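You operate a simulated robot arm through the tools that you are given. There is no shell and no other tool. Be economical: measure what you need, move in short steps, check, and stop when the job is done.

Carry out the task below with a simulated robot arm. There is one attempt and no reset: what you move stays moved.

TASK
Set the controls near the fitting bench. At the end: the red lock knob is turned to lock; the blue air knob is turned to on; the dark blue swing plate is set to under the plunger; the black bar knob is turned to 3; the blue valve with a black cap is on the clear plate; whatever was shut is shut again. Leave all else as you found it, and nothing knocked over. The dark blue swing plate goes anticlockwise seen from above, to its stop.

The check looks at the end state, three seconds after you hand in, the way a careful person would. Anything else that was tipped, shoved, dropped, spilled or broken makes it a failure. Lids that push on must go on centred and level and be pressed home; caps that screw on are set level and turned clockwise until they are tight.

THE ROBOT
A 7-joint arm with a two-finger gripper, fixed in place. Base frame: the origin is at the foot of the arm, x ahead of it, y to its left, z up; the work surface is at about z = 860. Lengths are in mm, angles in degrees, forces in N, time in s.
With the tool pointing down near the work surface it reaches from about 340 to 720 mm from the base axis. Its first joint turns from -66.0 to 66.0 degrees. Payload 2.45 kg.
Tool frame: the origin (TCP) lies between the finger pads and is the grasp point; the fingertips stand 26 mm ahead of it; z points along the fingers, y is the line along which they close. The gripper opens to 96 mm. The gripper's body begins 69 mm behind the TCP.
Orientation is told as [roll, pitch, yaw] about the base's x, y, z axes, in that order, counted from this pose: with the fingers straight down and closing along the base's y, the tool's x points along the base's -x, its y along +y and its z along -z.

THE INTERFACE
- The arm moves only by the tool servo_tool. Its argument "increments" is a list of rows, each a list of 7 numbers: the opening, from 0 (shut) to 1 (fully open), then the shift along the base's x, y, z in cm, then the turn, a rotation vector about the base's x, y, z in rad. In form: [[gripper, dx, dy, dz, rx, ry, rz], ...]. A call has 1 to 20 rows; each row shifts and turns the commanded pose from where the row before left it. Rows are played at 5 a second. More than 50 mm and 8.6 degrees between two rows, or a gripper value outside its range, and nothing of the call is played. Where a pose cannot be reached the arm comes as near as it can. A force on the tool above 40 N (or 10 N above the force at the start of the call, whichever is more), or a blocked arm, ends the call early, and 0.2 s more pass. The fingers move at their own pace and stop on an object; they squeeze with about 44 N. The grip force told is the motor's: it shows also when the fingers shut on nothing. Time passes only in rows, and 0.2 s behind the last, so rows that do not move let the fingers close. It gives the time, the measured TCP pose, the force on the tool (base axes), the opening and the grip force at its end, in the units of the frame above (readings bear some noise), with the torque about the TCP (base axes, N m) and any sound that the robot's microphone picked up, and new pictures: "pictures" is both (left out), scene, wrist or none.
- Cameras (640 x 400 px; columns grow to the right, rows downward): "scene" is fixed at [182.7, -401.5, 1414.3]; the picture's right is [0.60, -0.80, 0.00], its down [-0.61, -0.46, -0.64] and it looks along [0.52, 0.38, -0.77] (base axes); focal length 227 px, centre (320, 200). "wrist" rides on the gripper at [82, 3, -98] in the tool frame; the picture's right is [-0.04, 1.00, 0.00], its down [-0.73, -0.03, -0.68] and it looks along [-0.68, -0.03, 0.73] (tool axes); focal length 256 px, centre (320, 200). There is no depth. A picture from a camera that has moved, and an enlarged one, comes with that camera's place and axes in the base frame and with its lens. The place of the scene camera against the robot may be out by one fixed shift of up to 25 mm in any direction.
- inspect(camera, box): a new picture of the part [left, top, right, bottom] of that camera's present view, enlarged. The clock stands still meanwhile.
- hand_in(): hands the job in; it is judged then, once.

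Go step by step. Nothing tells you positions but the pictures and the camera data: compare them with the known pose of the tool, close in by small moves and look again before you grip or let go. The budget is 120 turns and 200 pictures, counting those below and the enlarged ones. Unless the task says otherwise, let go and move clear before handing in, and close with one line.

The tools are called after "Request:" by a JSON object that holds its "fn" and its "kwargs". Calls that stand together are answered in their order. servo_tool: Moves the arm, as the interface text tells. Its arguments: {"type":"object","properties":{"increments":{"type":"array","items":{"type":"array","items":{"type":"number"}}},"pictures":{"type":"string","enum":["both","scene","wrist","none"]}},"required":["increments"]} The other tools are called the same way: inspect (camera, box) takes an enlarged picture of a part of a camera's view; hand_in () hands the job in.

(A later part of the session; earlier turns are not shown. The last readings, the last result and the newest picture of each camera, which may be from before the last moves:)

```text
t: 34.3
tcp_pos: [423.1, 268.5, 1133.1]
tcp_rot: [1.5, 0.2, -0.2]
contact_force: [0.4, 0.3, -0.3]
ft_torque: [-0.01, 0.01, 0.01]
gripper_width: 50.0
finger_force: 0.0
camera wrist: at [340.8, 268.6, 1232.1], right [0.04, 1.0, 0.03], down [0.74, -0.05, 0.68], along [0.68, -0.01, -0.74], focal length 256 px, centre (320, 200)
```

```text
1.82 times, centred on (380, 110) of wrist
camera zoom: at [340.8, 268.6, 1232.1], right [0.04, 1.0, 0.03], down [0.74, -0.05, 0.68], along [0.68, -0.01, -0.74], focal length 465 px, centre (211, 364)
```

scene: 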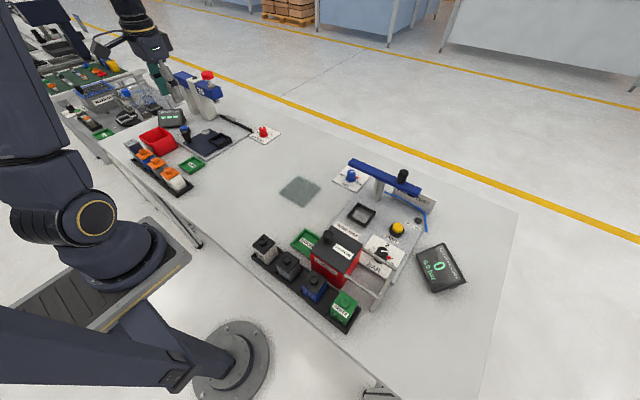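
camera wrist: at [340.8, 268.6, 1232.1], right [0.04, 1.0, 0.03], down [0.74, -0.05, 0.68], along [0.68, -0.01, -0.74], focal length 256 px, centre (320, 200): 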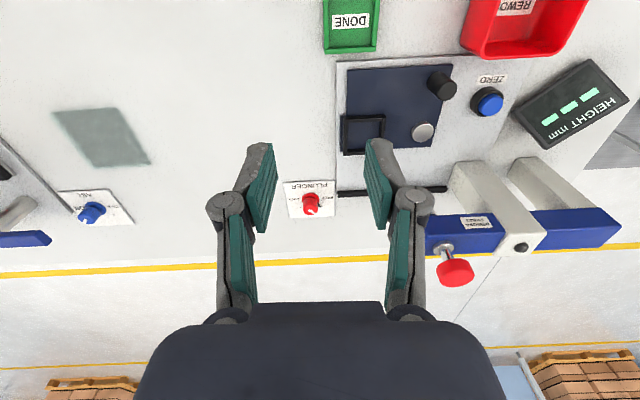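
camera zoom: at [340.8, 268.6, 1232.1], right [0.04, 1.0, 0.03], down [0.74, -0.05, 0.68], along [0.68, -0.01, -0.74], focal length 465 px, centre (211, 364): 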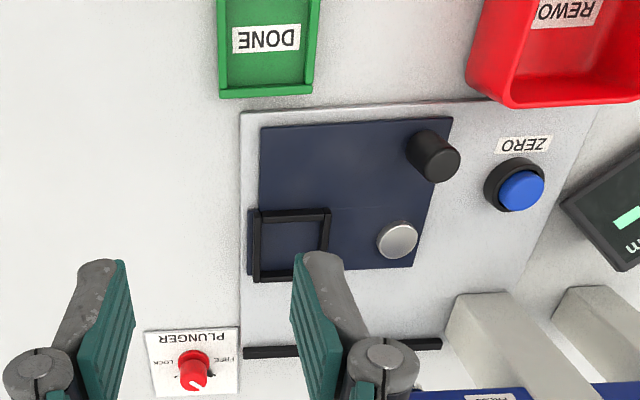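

The swing plate pivots near (534, 426), its handle post is near (458, 421) and the nest points to −y, so 90° anticlockwise puts the nest at the plunger. I'll move above the handle with yaw −45°.

Request:
{"fn": "servo_tool", "kwargs": {"increments": [[0.52, 0.6, 2.6, -1.5, -0.026, 0, 0], [0.52, 0.6, 2.6, -1.5, 0, 0, -0.131], [0.52, 0.6, 2.5, -1.5, 0, 0, -0.131], [0.52, 0.6, 2.5, -1.5, 0, 0, -0.131], [0.52, 0.6, 2.5, -1.5, 0, 0, -0.131], [0.52, 0.5, 2.5, -1.5, 0, 0, -0.131], [0.52, 0, 0, -1, 0, 0, -0.131]], "pictures": "both"}}

Request:
{"fn": "inspect", "kwargs": {"camera": "scene", "box": [110, 60, 270, 190]}}

```text
t: 35.9
tcp_pos: [457.1, 418.2, 1033.1]
tcp_rot: [0.0, 0.2, -45.5]
contact_force: [0.6, 0.1, -0.3]
ft_torque: [-0.01, -0.01, 0.01]
gripper_width: 49.9
finger_force: 0.0
camera wrist: at [402.3, 479.0, 1131.1], right [0.74, 0.67, 0.0], down [0.5, -0.55, 0.68], along [0.45, -0.5, -0.74], focal length 256 px, centre (320, 200)
```

scene: 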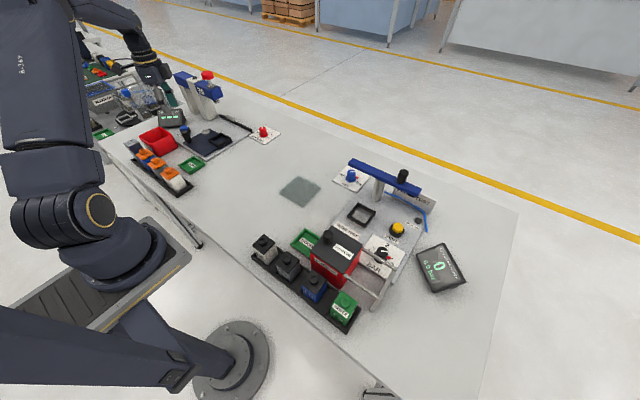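
wrist: 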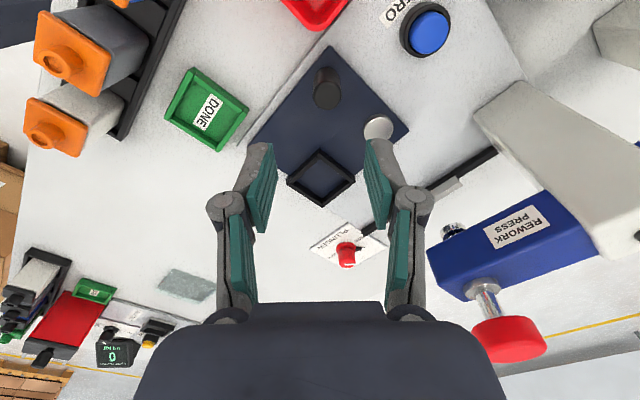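

```text
3.08 times, centred on (190, 125) of scene
camera zoom: at [182.7, -401.4, 1414.3], right [0.6, -0.8, 0.0], down [-0.61, -0.46, -0.64], along [0.52, 0.38, -0.77], focal length 699 px, centre (720, 431)
```

zoom: 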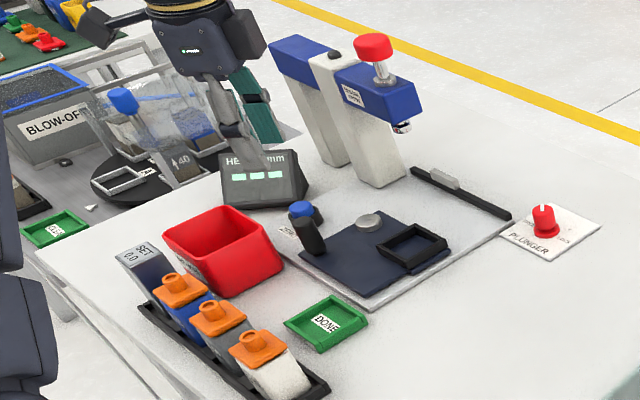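

The handle top is near (460, 423, 915) and the plunger tip near (622, 425), which confirms a 90° anticlockwise swing. I'll descend on the handle.

Request:
{"fn": "servo_tool", "kwargs": {"increments": [[0.52, 0.3, 0.45, -4, 0, 0, 0], [0.52, 0, 0, -4, 0, 0, 0]], "pictures": "wrist"}}

```text
t: 36.5
tcp_pos: [461.0, 422.5, 950.0]
tcp_rot: [0.1, 0.2, -45.5]
contact_force: [0.4, -0.8, -0.6]
ft_torque: [0.01, 0.02, 0.0]
gripper_width: 49.9
finger_force: 0.1
camera wrist: at [406.2, 482.4, 1048.6], right [0.74, 0.67, 0.0], down [0.5, -0.55, 0.68], along [0.46, -0.5, -0.74], focal length 256 px, centre (320, 200)
```

wrist: 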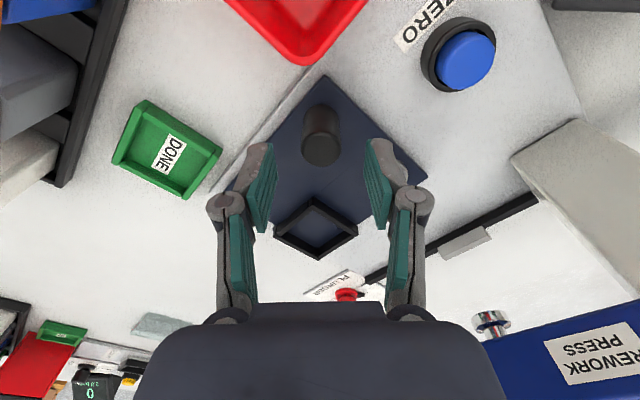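

Request:
{"fn": "servo_tool", "kwargs": {"increments": [[0.52, 0, 0, -2.1, 0, 0, 0], [0.52, 0, 0, -2.1, 0, 0, 0], [0.52, 0, 0, 0, 0, 0, 0], [0.1, 0, 0, 0, 0, 0, 0], [0.1, 0, 0, 0, 0, 0, 0], [0.1, 0, 0, 0, 0, 0, 0], [0.1, 0, 0, 0, 0, 0, 0]], "pictures": "wrist"}}

```text
t: 38.1
tcp_pos: [462.7, 422.8, 908.1]
tcp_rot: [0.0, 0.2, -45.4]
contact_force: [2.6, 2.9, -3.8]
ft_torque: [-0.06, -0.27, 0.08]
gripper_width: 23.0
finger_force: 45.1
camera wrist: at [406.6, 482.3, 1007.1], right [0.74, 0.67, 0.0], down [0.5, -0.55, 0.68], along [0.46, -0.5, -0.74], focal length 256 px, centre (320, 200)
```

wrist: 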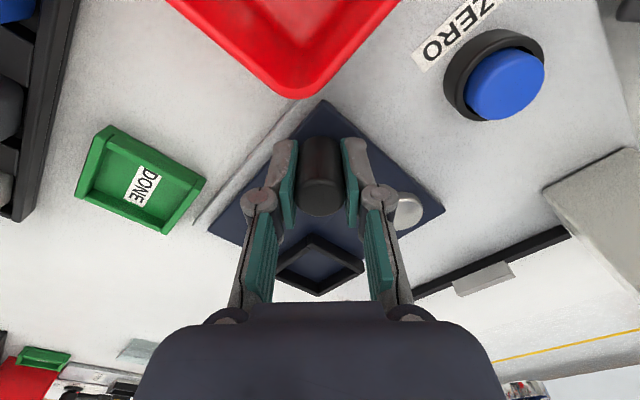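

Gripped. I'll follow the anticlockwise arc about the pivot for the first 40° and check forces.

Request:
{"fn": "servo_tool", "kwargs": {"increments": [[0.1, 0.113, -0.998, 0, 0, 0, 0.1396], [0.1, 0.252, -0.973, 0, 0, 0, 0.1396], [0.1, 0.384, -0.928, 0, 0, 0, 0.1396], [0.1, 0.51, -0.865, 0, 0, 0, 0.1396], [0.1, 0.626, -0.786, 0, 0, 0, 0.1396], [0.1, 0, 0, 0, 0, 0, 0]], "pictures": "wrist"}}

```text
t: 39.5
tcp_pos: [480.0, 376.1, 908.9]
tcp_rot: [-0.1, 0.3, -5.3]
contact_force: [7.0, -0.7, -19.1]
ft_torque: [0.04, -0.24, -0.28]
gripper_width: 22.9
finger_force: 44.7
camera wrist: at [399.0, 387.5, 1007.3], right [0.13, 0.99, 0.0], down [0.73, -0.1, 0.68], along [0.67, -0.09, -0.74], focal length 256 px, centre (320, 200)
```

wrist: 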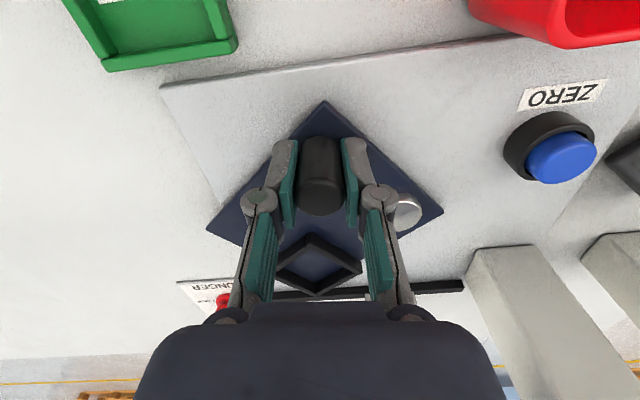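

The plate swings with the handle. I'll continue the arc toward the stop.

Request:
{"fn": "servo_tool", "kwargs": {"increments": [[0.1, 0.728, -0.692, 0, 0, 0, 0.1396], [0.1, 0.818, -0.583, 0, 0, 0, 0.1396], [0.1, 0.891, -0.464, 0, 0, 0, 0.1396], [0.1, 0.947, -0.335, 0, 0, 0, 0.1396], [0.1, 0, 0, 0, 0, 0, 0]], "pictures": "wrist"}}

```text
t: 40.7
tcp_pos: [512.7, 355.8, 908.8]
tcp_rot: [-0.1, 0.6, 26.7]
contact_force: [-6.3, -16.2, -6.9]
ft_torque: [-0.77, 1.09, 0.11]
gripper_width: 23.0
finger_force: 44.9
camera wrist: at [439.2, 321.9, 1007.8], right [-0.41, 0.91, 0.0], down [0.67, 0.31, 0.67], along [0.61, 0.28, -0.74], focal length 256 px, centre (320, 200)
```

wrist: 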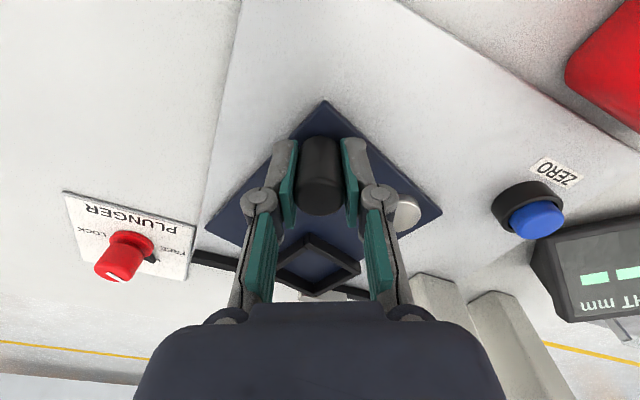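

Request:
{"fn": "servo_tool", "kwargs": {"increments": [[0.1, 0.984, -0.2, 0, 0, 0, 0.1396], [0.1, 0.5, -0.05, 0, 0, 0, 0.07], [0.1, 0.5, -0.012, 0, 0, 0, 0.07], [0.1, 0.25, 0, 0, 0, 0, 0.035], [0.1, 0, 0, 0, 0, 0, 0]], "pictures": "both"}}

```text
t: 41.9
tcp_pos: [536.4, 351.2, 908.7]
tcp_rot: [-0.1, 0.4, 44.6]
contact_force: [-1.1, -22.8, -15.8]
ft_torque: [-0.27, -0.12, -0.08]
gripper_width: 22.8
finger_force: 45.2
camera wrist: at [476.6, 297.6, 1007.8], right [-0.67, 0.74, 0.0], down [0.55, 0.5, 0.67], along [0.5, 0.45, -0.74], focal length 256 px, centre (320, 200)
```

scene: 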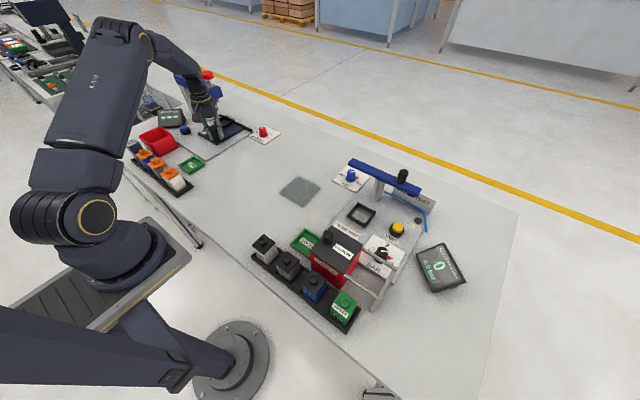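
wrist: 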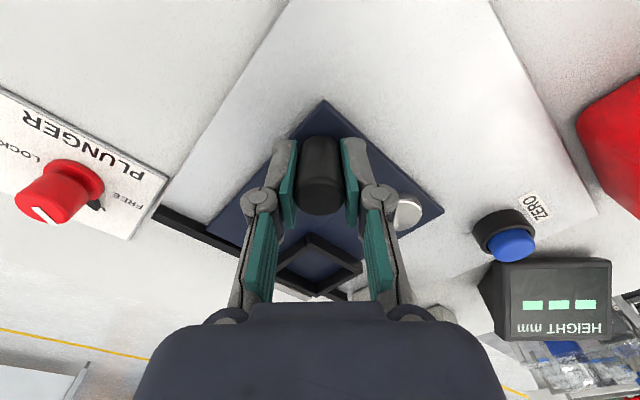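

Request:
{"fn": "servo_tool", "kwargs": {"increments": [[0.1, 0.25, -0.1, 0, 0, 0, 0.035], [0.1, 0.25, 0, 0, 0, 0, 0.035], [0.1, 0, 0, 0, 0, 0, 0]], "pictures": "none"}}

```text
t: 42.7
tcp_pos: [537.3, 352.6, 908.6]
tcp_rot: [0.3, 1.0, 48.9]
contact_force: [-21.1, -18.9, -6.3]
ft_torque: [-0.17, 0.26, -0.25]
gripper_width: 23.4
finger_force: 44.7
```

The stop is reached (x blocked with a −21 N reaction). I'll release and rise, then check.

Request:
{"fn": "servo_tool", "kwargs": {"increments": [[0.1, -0.2, 0, 0, 0, 0, 0], [0.5, 0, 0, 0, 0, 0, 0], [0.5, 0, 0, 0, 0, 0, 0], [0.5, 0, 0, 3, 0, 0, 0], [0.5, 0, 0, 4, 0, 0, -0.13], [0.5, -2, -2, 4, 0, 0, -0.13], [0.5, -2, -2, 3, 0, 0, -0.13], [0.5, -3, 0, 0, 0, 0, -0.13], [0.5, -3, 0, 0, 0, 0, -0.13], [0.5, 0, 0, 0, 0, 0, -0.13]], "pictures": "wrist"}}

Request:
{"fn": "inspect", "kwargs": {"camera": "wrist", "box": [220, 0, 540, 220]}}

```text
t: 44.9
tcp_pos: [440.3, 311.9, 1050.4]
tcp_rot: [0.1, 0.2, 3.8]
contact_force: [0.7, -0.3, -0.1]
ft_torque: [-0.01, -0.02, -0.01]
gripper_width: 48.1
finger_force: 0.0
camera wrist: at [358.3, 309.6, 1148.0], right [-0.03, 1.0, 0.0], down [0.74, 0.02, 0.68], along [0.68, 0.02, -0.74], focal length 256 px, centre (320, 200)
```

wrist: 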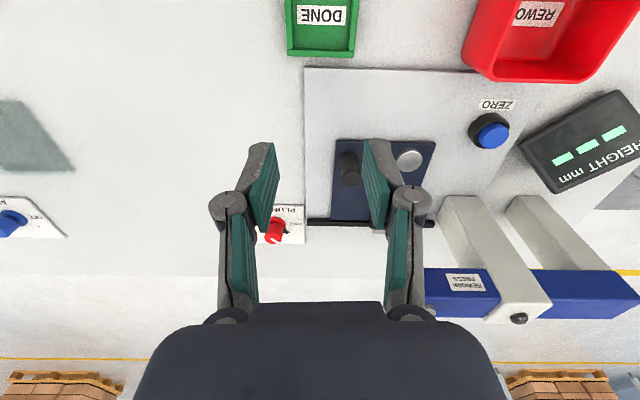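

```text
1.82 times, centred on (380, 110) of wrist
camera zoom: at [358.3, 309.6, 1148.0], right [-0.03, 1.0, 0.0], down [0.74, 0.02, 0.68], along [0.68, 0.02, -0.74], focal length 465 px, centre (211, 364)
```

zoom: 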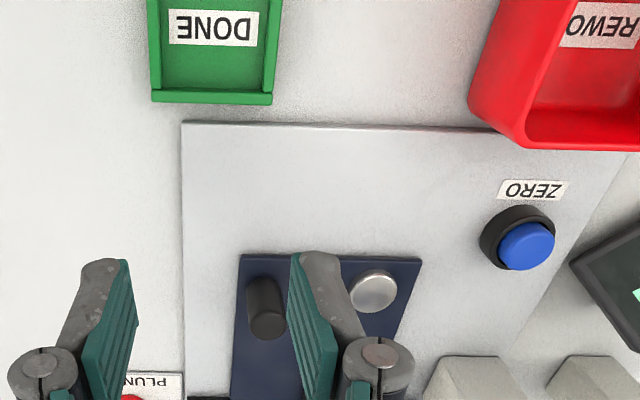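

The plate is at its stop. Next I'll take a closer look at the red plunger knob.

Request:
{"fn": "servo_tool", "kwargs": {"increments": [[0.5, 4, -1.5, -1, 0, 0, -0.066], [0.5, 4, -1.5, 0, 0, 0, 0], [0.5, 4, -1.5, 0, 0, 0, 0], [0.5, 3, -1.5, 0, 0, 0, 0]], "pictures": "wrist"}}

Request:
{"fn": "inspect", "kwargs": {"camera": "wrist", "box": [240, 80, 440, 230]}}

Request:
{"fn": "inspect", "kwargs": {"camera": "scene", "box": [170, 60, 300, 170]}}

```text
t: 45.9
tcp_pos: [588.5, 253.2, 1038.9]
tcp_rot: [0.1, 0.4, 0.1]
contact_force: [0.2, -0.6, -0.3]
ft_torque: [0.0, -0.03, -0.01]
gripper_width: 47.7
finger_force: 0.1
camera wrist: at [507.0, 256.5, 1137.5], right [0.04, 1.0, 0.0], down [0.74, -0.03, 0.68], along [0.68, -0.02, -0.74], focal length 256 px, centre (320, 200)
```

wrist: 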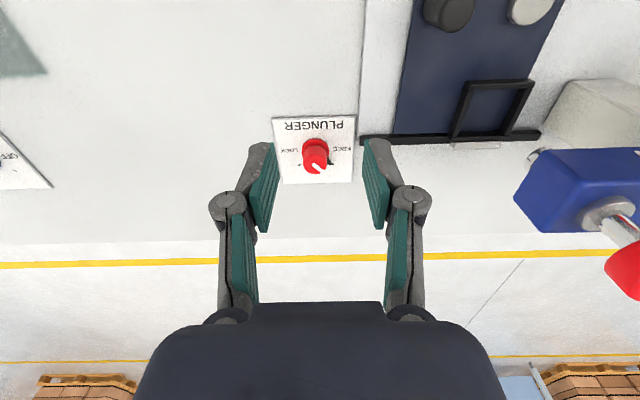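

```text
2.67 times, centred on (340, 155) of wrist
camera zoom: at [507.0, 256.5, 1137.5], right [0.04, 1.0, 0.0], down [0.74, -0.03, 0.68], along [0.68, -0.02, -0.74], focal length 683 px, centre (267, 320)
```

zoom: 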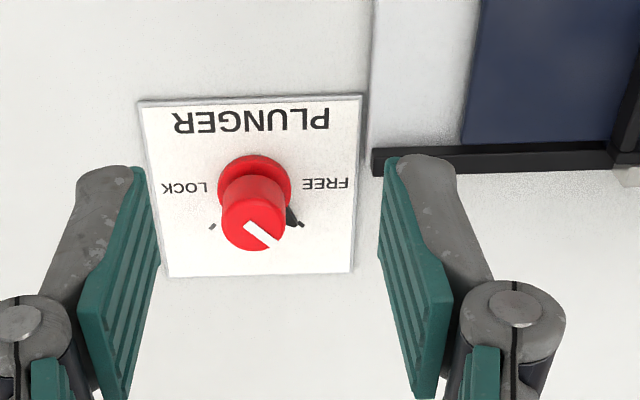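

```text
3.64 times, centred on (235, 115) of scene
camera zoom: at [182.7, -401.5, 1414.3], right [0.6, -0.8, 0.0], down [-0.61, -0.46, -0.64], along [0.52, 0.38, -0.77], focal length 826 px, centre (629, 509)
```

zoom: 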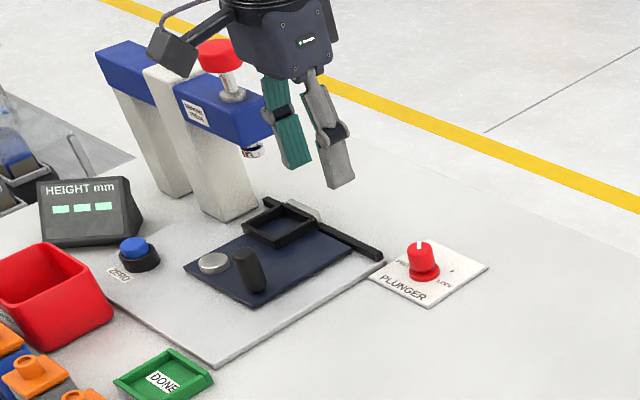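

The red knob is at about (673, 246), pointer at FREE (+45°) with LOCK at −45°. I'll yaw +45°, lean the tool 20° toward the base and go to the pre-grasp.

Request:
{"fn": "servo_tool", "kwargs": {"increments": [[0.52, 0, 0, 0, 0, 0, 0.131], [0.52, 0, 0, 0, 0, 0, 0.131], [0.52, 0, 0, 0, 0, 0, 0.131], [0.52, 0, 0, 0, 0, 0, 0.131], [0.52, 0, 0, 0, 0, 0, 0.131], [0.52, 0, 0, 0, 0, 0, 0.131], [0.52, 0, 0, 0, 0.0823, -0.0823, 0], [0.52, 0, 0, 0, 0.0823, -0.0823, 0], [0.52, 0, 0, 0, 0.0823, -0.0823, 0], [0.52, 2.43, -0.64, -2.87, 0, 0, 0], [0.52, 2.43, -0.64, -2.87, 0, 0, 0], [0.52, 2.43, -0.64, -2.87, 0, 0, 0], [0.52, 0, 0, 0, 0, 0, 0]], "pictures": "wrist"}}

```text
t: 48.7
tcp_pos: [662.6, 234.9, 951.2]
tcp_rot: [-0.1, -19.8, 45.3]
contact_force: [-0.2, 0.3, -0.2]
ft_torque: [-0.01, 0.01, -0.03]
gripper_width: 49.7
finger_force: 0.1
camera wrist: at [582.9, 157.7, 1016.2], right [-0.68, 0.73, 0.01], down [0.34, 0.31, 0.89], along [0.64, 0.61, -0.46], focal length 256 px, centre (320, 200)
```

wrist: 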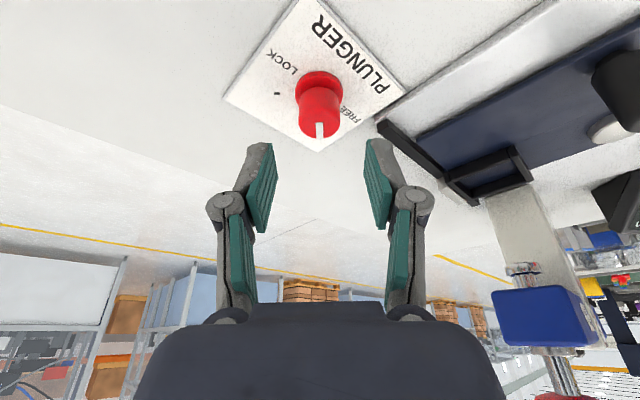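

Request:
{"fn": "servo_tool", "kwargs": {"increments": [[0.52, 0.6, 0.48, -2.26, 0, 0, 0], [0.52, 0.6, 0.48, -2.26, 0, 0, 0], [0.52, 0, 0, 0, 0, 0, 0], [0.1, 0, 0, 0, 0, 0, 0], [0.1, 0, 0, 0, 0, 0, 0], [0.1, 0, 0, 0, 0, 0, 0], [0.1, 0, 0, 0, 0, 0, 0]], "pictures": "wrist"}}

```text
t: 50.3
tcp_pos: [675.4, 245.2, 904.0]
tcp_rot: [0.1, -19.7, 45.3]
contact_force: [-5.3, 5.4, -0.6]
ft_torque: [0.11, 0.22, -0.02]
gripper_width: 27.2
finger_force: 45.0
camera wrist: at [594.8, 168.9, 970.0], right [-0.68, 0.73, 0.01], down [0.35, 0.31, 0.89], along [0.64, 0.61, -0.46], focal length 256 px, centre (320, 200)
```

wrist: 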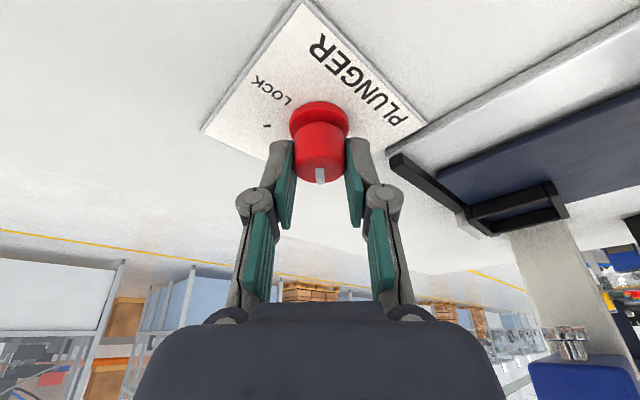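

Request:
{"fn": "servo_tool", "kwargs": {"increments": [[0.1, 0, 0, 0, 0, 0, -0.131], [0.1, 0, 0, 0, 0, 0, -0.131], [0.1, 0, 0, 0, 0, 0, -0.131], [0.1, 0, 0, 0, 0, 0, -0.131], [0.1, 0, 0, 0, 0, 0, -0.131], [0.1, 0, 0, 0, 0, 0, -0.131], [0.1, 0, 0, 0, 0, 0, -0.131], [0.1, 0, 0, 0, 0, 0, -0.131], [0.1, 0, 0, 0, 0, 0, 0]], "pictures": "wrist"}}

```text
t: 51.2
tcp_pos: [673.9, 245.0, 904.5]
tcp_rot: [-0.1, -20.0, 20.1]
contact_force: [7.1, 3.0, -10.6]
ft_torque: [0.26, -1.36, -0.01]
gripper_width: 26.5
finger_force: 45.2
stopped in row 4: the force on the tool passed its limit at 42 N (the readings are from after the stop); the commanded pose is now the measured one
camera wrist: at [569.8, 210.0, 969.8], right [-0.31, 0.95, 0.01], down [0.44, 0.13, 0.89], along [0.84, 0.28, -0.46], focal length 256 px, centre (320, 200)
```

wrist: 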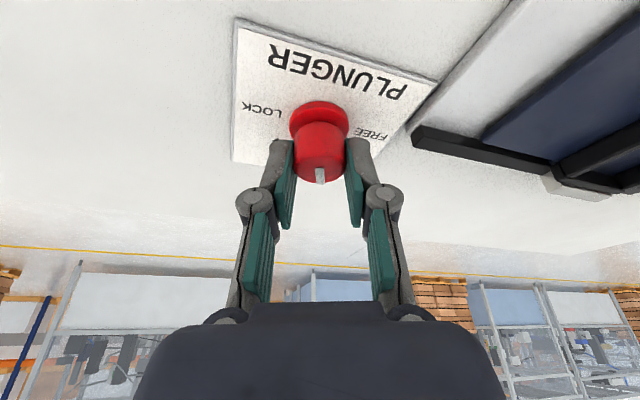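

The knob turns, but side load stopped the call; the command is now relaxed at the measured pose. I'll continue in short chunks.

Request:
{"fn": "servo_tool", "kwargs": {"increments": [[0.1, 0, 0, 0, 0, 0, -0.1], [0.1, 0, 0, 0, 0, 0, -0.1], [0.1, 0, 0, 0, 0, 0, -0.1]], "pictures": "none"}}

```text
t: 52.0
tcp_pos: [674.8, 245.3, 905.1]
tcp_rot: [0.1, -19.8, 2.9]
contact_force: [19.6, 9.4, -22.0]
ft_torque: [0.16, -0.76, 0.0]
gripper_width: 26.9
finger_force: 44.1
```

Request:
{"fn": "servo_tool", "kwargs": {"increments": [[0.52, 0, 0, 0, 0, 0, 0], [0.52, 0, 0, 0, 0, 0, 0], [0.52, 0, 0, 0.1, 0, 0, 0.131], [0.52, 0, 0, 0, 0, 0, 0.131], [0.52, 0, 0, 0, 0, 0, 0.131], [0.52, 0, 0, 0, 0, 0, 0.131], [0.52, 0, 0, 0, 0, 0, 0.131], [0.52, 0, 0, 0, 0, 0, 0]], "pictures": "wrist"}}

```text
t: 53.8
tcp_pos: [673.4, 243.8, 906.1]
tcp_rot: [0.0, -19.8, 40.6]
contact_force: [-0.2, -0.3, 0.3]
ft_torque: [-0.01, 0.01, -0.02]
gripper_width: 50.0
finger_force: 0.0
camera wrist: at [588.2, 175.2, 971.6], right [-0.62, 0.78, 0.01], down [0.37, 0.28, 0.89], along [0.69, 0.56, -0.46], focal length 256 px, centre (320, 200)
```

wrist: 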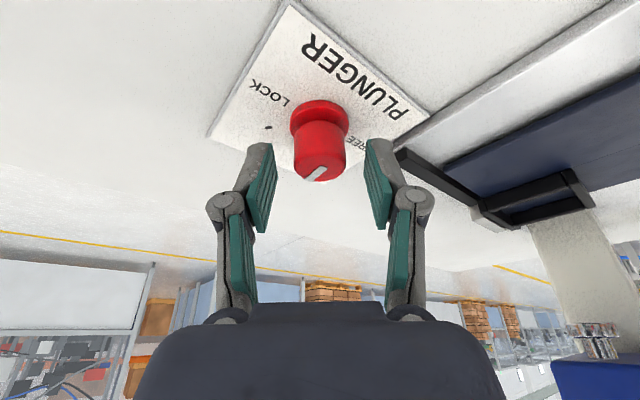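

Request:
{"fn": "servo_tool", "kwargs": {"increments": [[0.52, 0.12, 0.12, 0, 0, 0, 0], [0.1, 0, 0, 0, 0, 0, 0], [0.1, 0, 0, 0, 0, 0, 0], [0.1, 0, 0, 0, 0, 0, 0], [0.1, 0, 0, 0, 0, 0, 0], [0.1, 0, 0, 0, 0, 0, -0.12], [0.1, 0, 0, 0, 0, 0, -0.12], [0.1, 0, 0, 0, 0, 0, -0.12], [0.1, 0, 0, 0, 0, 0, 0]], "pictures": "none"}}

Request:
{"fn": "servo_tool", "kwargs": {"increments": [[0.1, 0, 0, 0, 0, 0, -0.12], [0.1, 0, 0, 0, 0, 0, -0.12], [0.1, 0, 0, 0, 0, 0, -0.12], [0.1, 0, 0, 0, 0, 0, 0]], "pictures": "wrist"}}

```text
t: 55.8
tcp_pos: [675.7, 244.7, 907.8]
tcp_rot: [0.0, -19.8, 19.7]
contact_force: [9.4, -0.8, -7.1]
ft_torque: [0.03, -0.41, 0.0]
gripper_width: 27.4
finger_force: 45.5
```

```text
t: 56.8
tcp_pos: [675.4, 245.1, 906.4]
tcp_rot: [0.0, -19.7, -1.0]
contact_force: [4.0, -8.7, 1.8]
ft_torque: [-0.1, 0.13, -0.06]
gripper_width: 27.0
finger_force: 44.3
camera wrist: at [565.4, 250.2, 971.7], right [0.06, 1.0, 0.01], down [0.46, -0.04, 0.89], along [0.89, -0.04, -0.46], focal length 256 px, centre (320, 200)
```

wrist: 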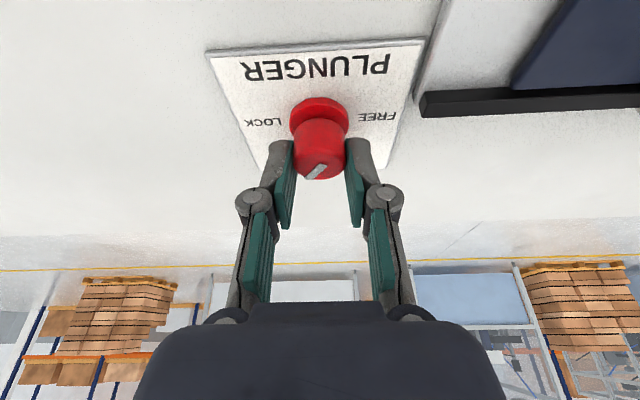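

About 84° done; I'll turn a little further to feel for the stop.

Request:
{"fn": "servo_tool", "kwargs": {"increments": [[0.1, 0, 0, 0, 0, 0, -0.06], [0.1, 0, 0, 0, 0, 0, -0.06], [0.1, 0, 0, 0, 0, 0, -0.04], [0.1, 0, 0, 0, 0, 0, 0]], "pictures": "none"}}

```text
t: 57.8
tcp_pos: [676.0, 244.5, 906.7]
tcp_rot: [0.0, -20.0, -10.1]
contact_force: [8.2, -13.3, 0.9]
ft_torque: [-0.3, -0.3, 0.12]
gripper_width: 27.5
finger_force: 45.5
```

Request:
{"fn": "servo_tool", "kwargs": {"increments": [[0.52, 0, 0, 0, 0, 0, 0], [0.52, 0, 0, 0, 0, 0, 0], [0.52, -0.67, 0.12, 1.88, 0, 0, 0], [0.52, -1, 0.18, 2.8, 0, 0, 0], [0.52, -1.5, 0, 4, 0, 0, 0], [0.52, -2, 0, 4, 0, 0, 0], [0.52, 0, 0, 0, 0, 0, 0]], "pictures": "wrist"}}

Request:
{"fn": "inspect", "kwargs": {"camera": "wrist", "box": [250, 30, 400, 150]}}

```text
t: 59.4
tcp_pos: [625.5, 251.3, 1032.7]
tcp_rot: [0.0, -19.8, -10.1]
contact_force: [0.4, 0.2, -0.6]
ft_torque: [-0.02, 0.0, 0.0]
gripper_width: 49.7
finger_force: 0.1
camera wrist: at [516.9, 272.9, 1097.7], right [0.21, 0.98, 0.01], down [0.45, -0.11, 0.89], along [0.87, -0.18, -0.46], focal length 256 px, centre (320, 200)
```

wrist: 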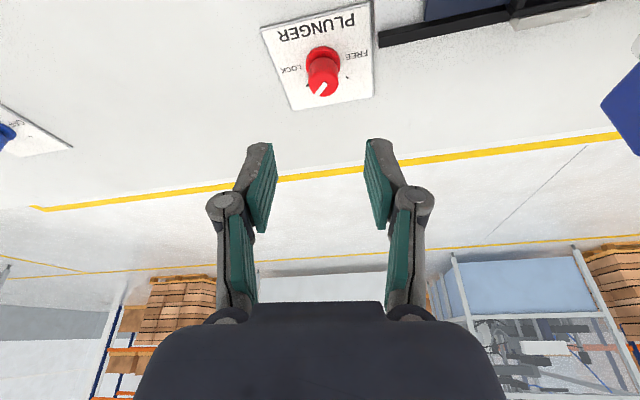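

```text
3.33 times, centred on (325, 90) of wrist
camera zoom: at [516.9, 272.9, 1097.7], right [0.21, 0.98, 0.01], down [0.45, -0.11, 0.89], along [0.87, -0.18, -0.46], focal length 853 px, centre (303, 567)
```

zoom: 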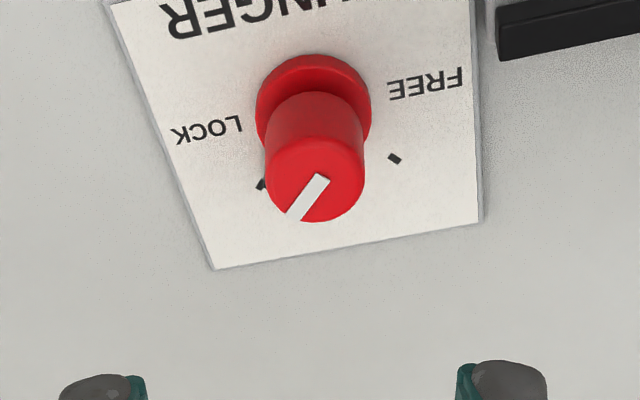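

The mark reads about −47°, which looks like LOCK. I'll straighten the tool and check from a better angle.

Request:
{"fn": "servo_tool", "kwargs": {"increments": [[0.52, 0, 0, 0, 0.02, 0.115, 0.06], [0.52, 0, 0, 0, 0.02, 0.115, 0.06], [0.52, -1, 0, 2, 0.02, 0.115, 0.06], [0.52, 0, 0, 0, 0, 0, 0]], "pictures": "none"}}

Request:
{"fn": "inspect", "kwargs": {"camera": "wrist", "box": [240, 80, 420, 220]}}

Request:
{"fn": "inspect", "kwargs": {"camera": "scene", "box": [170, 60, 300, 170]}}

```text
t: 60.4
tcp_pos: [615.6, 249.5, 1052.2]
tcp_rot: [1.8, 0.3, 0.0]
contact_force: [0.8, 0.5, -1.1]
ft_torque: [0.0, 0.04, 0.0]
gripper_width: 50.1
finger_force: 0.1
```

```text
2.86 times, centred on (330, 150) of wrist
camera zoom: at [533.3, 249.8, 1151.3], right [0.04, 1.0, 0.03], down [0.74, -0.05, 0.67], along [0.68, 0.0, -0.74], focal length 731 px, centre (291, 343)
```

zoom: 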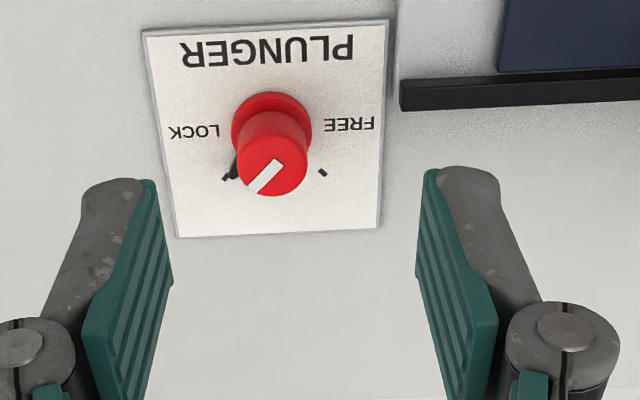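

```text
3.64 times, centred on (235, 115) of scene
camera zoom: at [182.7, -401.5, 1414.3], right [0.6, -0.8, 0.0], down [-0.61, -0.46, -0.64], along [0.52, 0.38, -0.77], focal length 826 px, centre (629, 509)
```

zoom: 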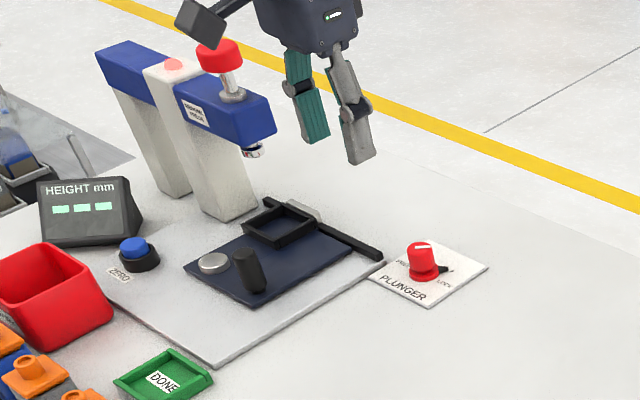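

Lock is set. Next I'll go to the valve rack, over the blue valve with the black cap near (307, −303).

Request:
{"fn": "servo_tool", "kwargs": {"increments": [[0.8, -2.1, -3.86, 0, -0.031, 0, 0], [0.8, -2.1, -3.86, 0, 0, 0, 0], [0.8, -2.1, -3.86, 0, 0, 0, 0], [0.8, -2.1, -3.86, 0, 0, 0, 0], [0.8, -2.1, -3.86, 0, 0, 0, 0], [0.8, -2.1, -3.86, 0, 0, 0, 0], [0.8, -2.1, -3.86, 0, 0, 0, 0], [0.8, -2.1, -3.86, 0, 0, 0, 0], [0.8, -2.1, -3.86, 0, 0, 0, 0], [0.8, -2.1, -3.86, 0, 0, 0, 0], [0.8, -2.1, -3.86, 0, 0, 0, 0], [0.8, -2.1, -3.86, 0, 0, 0, 0], [0.8, -2.1, -3.86, 0, 0, 0, 0], [0.8, -2.1, -3.86, 0, 0, 0, 0], [0.8, 0, 0, 0, 0, 0, 0]], "pictures": "both"}}

Request:
{"fn": "inspect", "kwargs": {"camera": "wrist", "box": [220, 60, 420, 200]}}

Request:
{"fn": "inspect", "kwargs": {"camera": "scene", "box": [240, 220, 370, 330]}}

```text
t: 63.6
tcp_pos: [318.3, -290.0, 1054.8]
tcp_rot: [0.0, 0.1, 0.1]
contact_force: [0.4, -0.5, -0.4]
ft_torque: [-0.02, 0.02, 0.01]
gripper_width: 77.1
finger_force: 0.0
camera wrist: at [236.6, -288.4, 1153.8], right [0.04, 1.0, 0.0], down [0.74, -0.03, 0.68], along [0.68, -0.03, -0.74], focal length 256 px, centre (320, 200)
```

scene: 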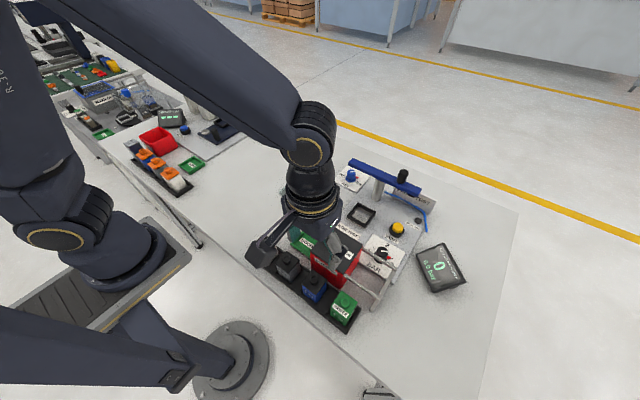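
wrist: 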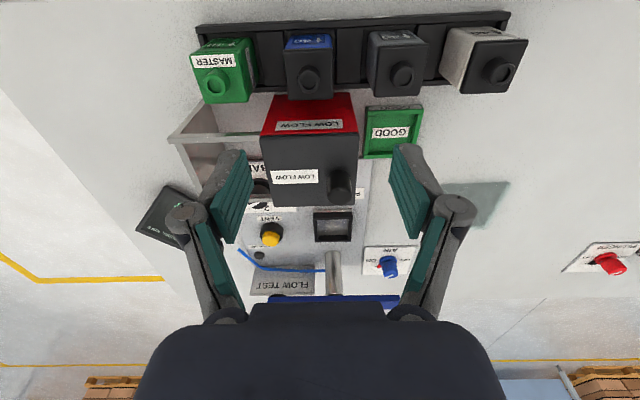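

```text
2.86 times, centred on (320, 130) of wrist
camera zoom: at [236.6, -288.4, 1153.8], right [0.04, 1.0, 0.0], down [0.74, -0.03, 0.68], along [0.68, -0.03, -0.74], focal length 731 px, centre (320, 400)
```

zoom: 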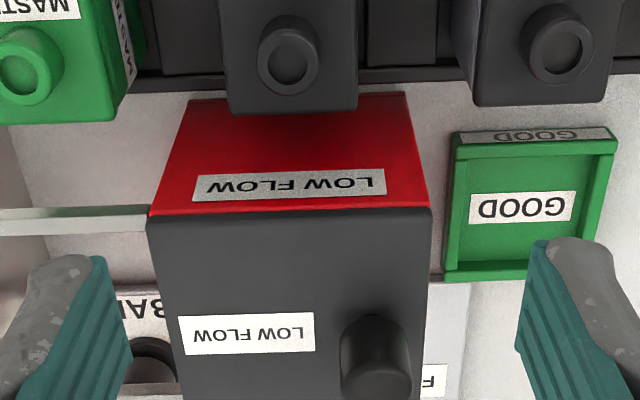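

```text
3.64 times, centred on (305, 275) of scene
camera zoom: at [182.7, -401.5, 1414.3], right [0.6, -0.8, 0.0], down [-0.61, -0.46, -0.64], along [0.52, 0.38, -0.77], focal length 826 px, centre (374, -73)
```

zoom: 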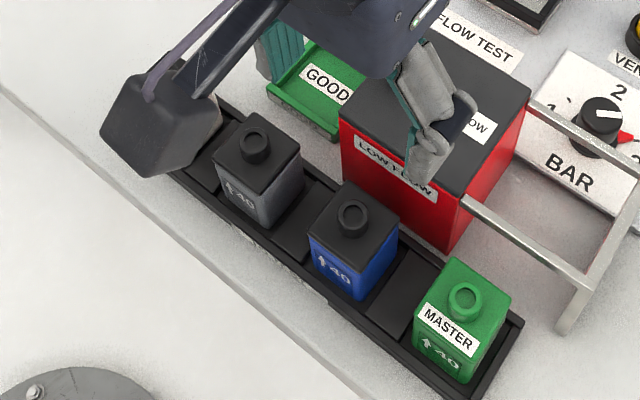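

The blue valve's nub is near (309, −301, 920), with a body about 39 mm square. I'll descend above it with a 60 mm opening and check alignment.

Request:
{"fn": "servo_tool", "kwargs": {"increments": [[0.62, -0.93, -1.1, -3, 0, 0, 0], [0.62, 0, 0, -3, 0, 0, 0], [0.62, 0, 0, -3, 0, 0, 0], [0.62, 0, 0, 0, 0, 0, 0]], "pictures": "both"}}

Request:
{"fn": "inspect", "kwargs": {"camera": "scene", "box": [240, 220, 370, 330]}}

```text
t: 64.6
tcp_pos: [309.0, -302.3, 965.5]
tcp_rot: [0.0, 0.2, 0.0]
contact_force: [-0.2, -0.1, -0.7]
ft_torque: [0.0, 0.01, 0.0]
gripper_width: 59.1
finger_force: 0.0
camera wrist: at [227.2, -299.4, 1063.9], right [0.04, 1.0, 0.0], down [0.74, -0.03, 0.68], along [0.68, -0.03, -0.74], focal length 256 px, centre (320, 200)
```

scene: 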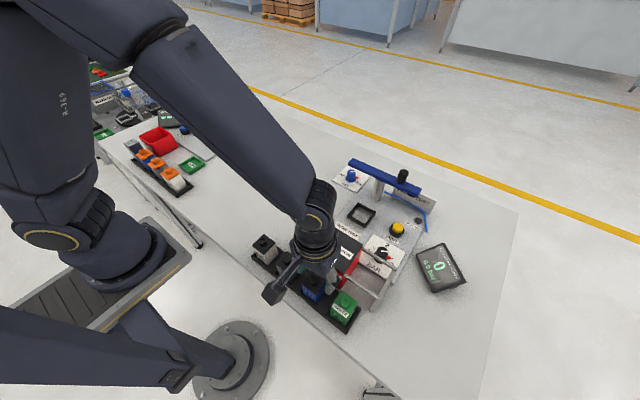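
wrist: 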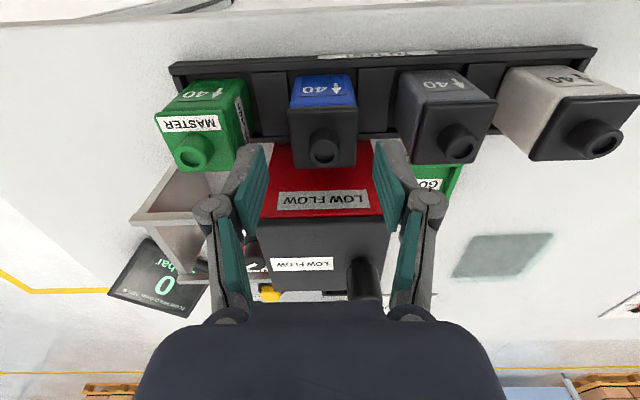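

```text
3.64 times, centred on (305, 275) of scene
camera zoom: at [182.7, -401.5, 1414.3], right [0.6, -0.8, 0.0], down [-0.61, -0.46, -0.64], along [0.52, 0.38, -0.77], focal length 826 px, centre (374, -73)
```

zoom: 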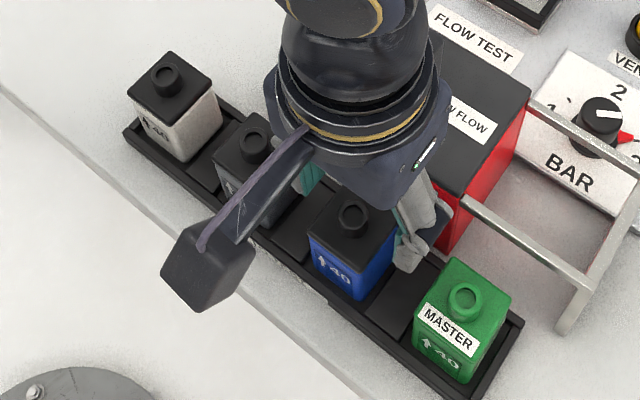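

The valve centre is nearer x 314. I'll correct, descend and grip.

Request:
{"fn": "servo_tool", "kwargs": {"increments": [[0.62, 0.5, 0.1, 0, 0, 0, 0], [0.62, 0, 0, -3, 0, 0, 0], [0.62, 0, 0, -3, 0, 0, 0], [0.62, 0, 0, 0, 0, 0, 0]], "pictures": "wrist"}}

Request:
{"fn": "inspect", "kwargs": {"camera": "scene", "box": [250, 220, 370, 330]}}

```text
t: 65.6
tcp_pos: [315.3, -301.9, 904.9]
tcp_rot: [0.0, 0.3, 0.0]
contact_force: [-0.1, 0.7, -1.3]
ft_torque: [-0.02, 0.02, 0.02]
gripper_width: 59.5
finger_force: 0.0
camera wrist: at [233.3, -299.3, 1003.6], right [0.04, 1.0, 0.0], down [0.74, -0.03, 0.68], along [0.68, -0.03, -0.74], focal length 256 px, centre (320, 200)
```

wrist: 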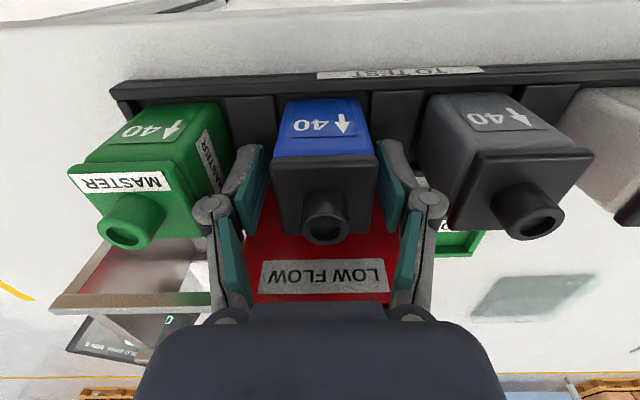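

```text
3.64 times, centred on (310, 275) of scene
camera zoom: at [182.7, -401.5, 1414.3], right [0.6, -0.8, 0.0], down [-0.61, -0.46, -0.64], along [0.52, 0.38, -0.77], focal length 826 px, centre (356, -73)
```

zoom: 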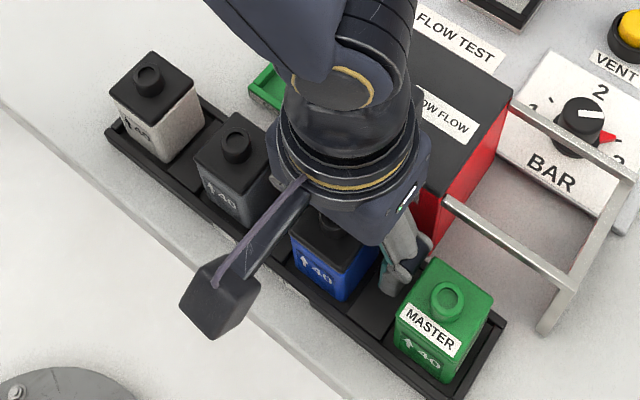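

Request:
{"fn": "servo_tool", "kwargs": {"increments": [[0.62, 0, 0.15, 0, 0, 0, 0], [0.3, 0, 0, 0, 0, 0, 0], [0.3, 0, 0, 0, 0, 0, 0], [0.3, 0, 0, 0, 0, 0, 0], [0.3, 0, 0, 0, 0, 0, 0]], "pictures": "none"}}

Request:
{"fn": "servo_tool", "kwargs": {"increments": [[0.3, 0, 0, 1, 0, 0, 0], [0.3, 0, 0, 1.5, 0, 0, 0], [0.3, 0, 0, 0, 0, 0, 0]], "pictures": "both"}}

```text
t: 66.8
tcp_pos: [315.4, -301.2, 904.2]
tcp_rot: [-0.1, 0.1, 0.1]
contact_force: [-0.2, 0.0, 2.3]
ft_torque: [0.02, 0.02, 0.0]
gripper_width: 39.3
finger_force: 44.2
```

```text
t: 67.6
tcp_pos: [314.9, -300.4, 928.0]
tcp_rot: [0.0, 0.2, 0.1]
contact_force: [-1.2, -0.7, -0.9]
ft_torque: [0.02, -0.02, 0.0]
gripper_width: 39.1
finger_force: 44.0
camera wrist: at [233.4, -297.4, 1027.4], right [0.04, 1.0, 0.0], down [0.74, -0.03, 0.68], along [0.68, -0.03, -0.74], focal length 256 px, centre (320, 200)
```

scene: 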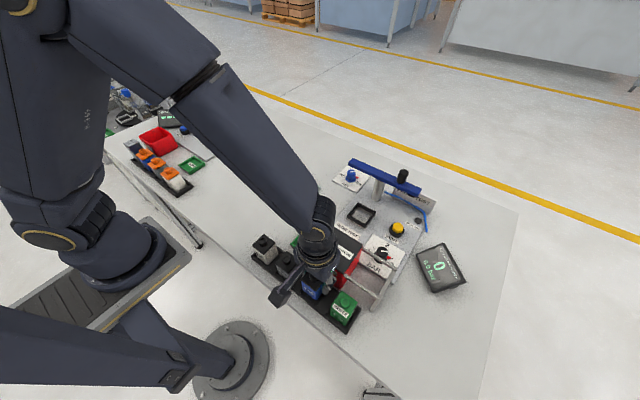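
wrist: 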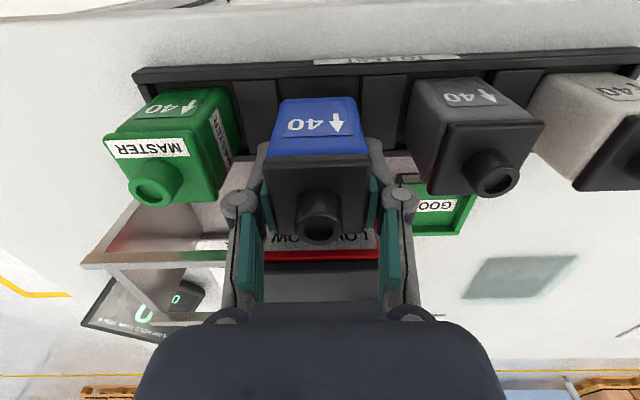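

Lifted cleanly. I'll raise above everything and travel toward the clear plate.

Request:
{"fn": "servo_tool", "kwargs": {"increments": [[0.3, 0, 0, 4.5, 0, 0, 0], [0.3, 0, 0, 4.5, 0, 0, 0], [0.3, 0, 0, 4, 0, 0, 0], [0.3, 1.5, 3.8, 0, 0, 0, 0], [0.3, 1.5, 3.8, 0, 0, 0, 0], [0.3, 1.5, 3.8, 0, 0, 0, 0], [0.3, 1.5, 3.8, 0, 0, 0, 0], [0.3, 1.5, 3.8, 0, 0, 0, 0], [0.3, 1.5, 3.8, 0, 0, 0, 0], [0.3, 3, 0.2, 0, 0, 0, 0], [0.3, 0, 0, 0, 0, 0, 0]], "pictures": "both"}}

```text
t: 70.0
tcp_pos: [436.5, -68.7, 1059.7]
tcp_rot: [0.0, 0.2, 0.1]
contact_force: [-0.1, -0.2, -1.2]
ft_torque: [-0.03, -0.06, -0.02]
gripper_width: 39.0
finger_force: 43.7
camera wrist: at [355.0, -66.7, 1157.8], right [0.04, 1.0, 0.0], down [0.74, -0.03, 0.68], along [0.68, -0.03, -0.74], focal length 256 px, centre (320, 200)
```

scene: 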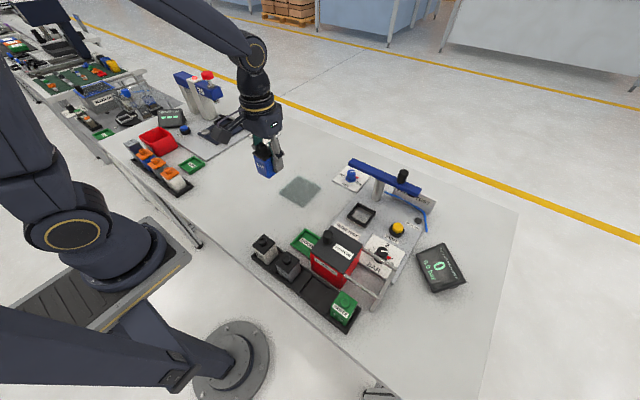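
wrist: 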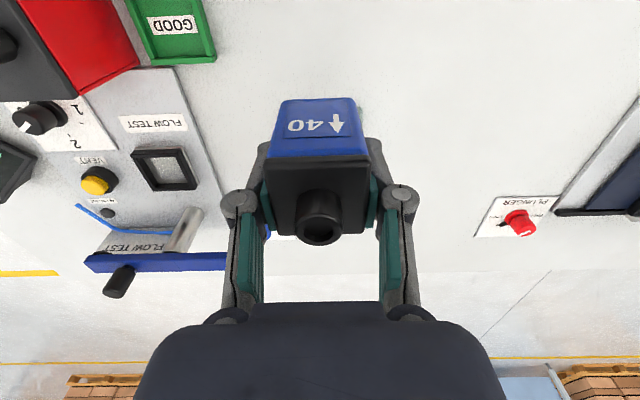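

The plate centre is at about (530, −70). I'll move over it and descend to just above.

Request:
{"fn": "servo_tool", "kwargs": {"increments": [[0.3, 3.1, 0, 0, 0, 0, 0], [0.3, 3.1, -0.1, 0, 0, 0, 0], [0.3, 3.15, 0, 0, 0, 0, 0], [0.3, 0, 0, -4.5, 0, 0, 0], [0.3, 0, 0, -4.5, 0, 0, 0], [0.3, 0, 0, -4.5, 0, 0, 0], [0.3, 0, 0, 0, 0, 0, 0]], "pictures": "both"}}

Request:
{"fn": "inspect", "kwargs": {"camera": "scene", "box": [250, 130, 350, 220]}}

```text
t: 71.6
tcp_pos: [530.0, -69.4, 924.1]
tcp_rot: [0.0, 0.2, 0.0]
contact_force: [0.2, 0.1, -0.2]
ft_torque: [-0.02, 0.0, -0.04]
gripper_width: 39.0
finger_force: 44.4
camera wrist: at [448.3, -66.1, 1022.2], right [0.04, 1.0, 0.0], down [0.74, -0.03, 0.68], along [0.68, -0.03, -0.74], focal length 256 px, centre (320, 200)
```

scene: 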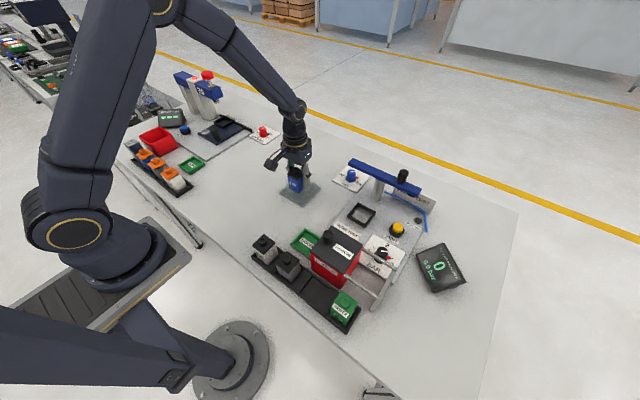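
wrist: 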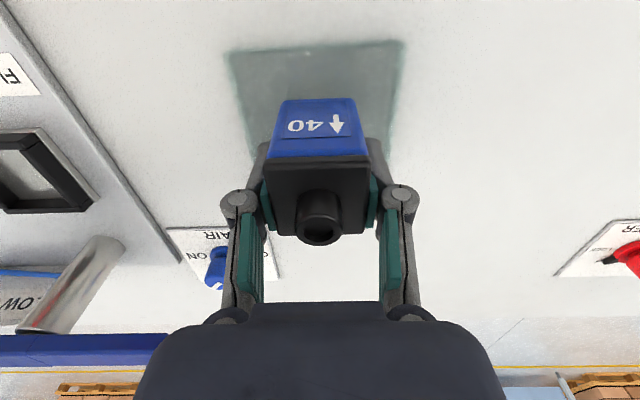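

```text
4.44 times, centred on (300, 175) of scene
camera zoom: at [182.7, -401.5, 1414.3], right [0.6, -0.8, 0.0], down [-0.61, -0.46, -0.64], along [0.52, 0.38, -0.77], focal length 1009 px, centre (409, 311)
```

zoom: 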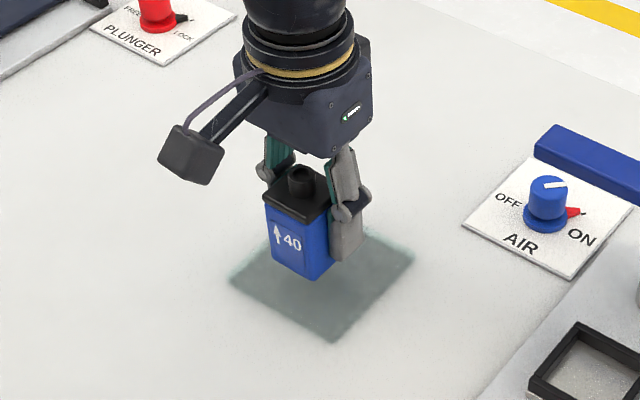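

Centred above the plate. I'll lower gently until touch.

Request:
{"fn": "servo_tool", "kwargs": {"increments": [[0.3, 0, 0, -1.5, 0, 0, 0], [0.3, 0, 0, -0.4, 0, 0, 0], [0.3, 0, 0, 0, 0, 0, 0]], "pictures": "none"}}

Request:
{"fn": "servo_tool", "kwargs": {"increments": [[0.3, 0, 0, -0.2, 0, 0, 0], [0.3, 0, 0, 0, 0, 0, 0]], "pictures": "none"}}

Request:
{"fn": "servo_tool", "kwargs": {"increments": [[0.3, 0, 0, -0.2, 0, 0, 0], [0.3, 0, 0, 0, 0, 0, 0]], "pictures": "none"}}

Request:
{"fn": "inspect", "kwargs": {"camera": "scene", "box": [250, 130, 350, 220]}}

```text
t: 72.5
tcp_pos: [529.4, -71.4, 907.1]
tcp_rot: [0.0, 0.0, 0.0]
contact_force: [-2.8, 0.5, 9.9]
ft_torque: [0.01, -0.02, 0.01]
gripper_width: 39.1
finger_force: 44.1
stopped in row 3: the force on the tool passed its limit at 40 N (the readings are from after the stop); the commanded pose is now the measured one
```

```text
t: 73.2
tcp_pos: [532.4, -71.2, 907.4]
tcp_rot: [-0.2, -0.3, 0.2]
contact_force: [-1.4, 0.8, 9.3]
ft_torque: [0.02, 0.04, 0.0]
gripper_width: 38.9
finger_force: 44.0
stopped in row 2: the force on the tool passed its limit at 40 N (the readings are from after the stop); the commanded pose is now the measured one
```

```text
t: 73.9
tcp_pos: [531.1, -68.8, 907.3]
tcp_rot: [-0.1, -0.5, 0.1]
contact_force: [-1.8, 0.1, 8.4]
ft_torque: [0.01, 0.0, -0.01]
gripper_width: 38.8
finger_force: 44.3
stopped in row 2: the force on the tool passed its limit at 40 N (the readings are from after the stop); the commanded pose is now the measured one
```

```text
4.44 times, centred on (300, 175) of scene
camera zoom: at [182.5, -401.4, 1414.4], right [0.6, -0.8, 0.0], down [-0.61, -0.46, -0.64], along [0.52, 0.38, -0.77], focal length 1009 px, centre (409, 311)
```

zoom: 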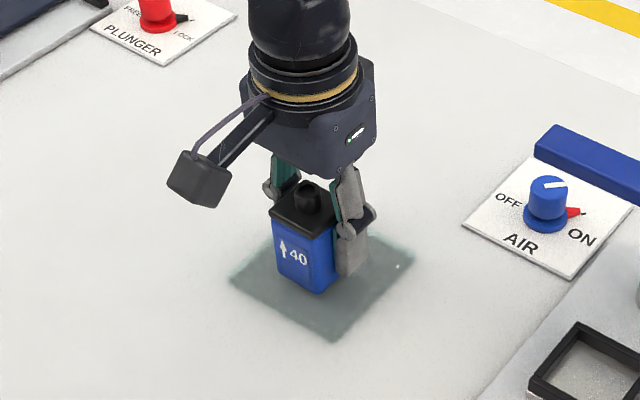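

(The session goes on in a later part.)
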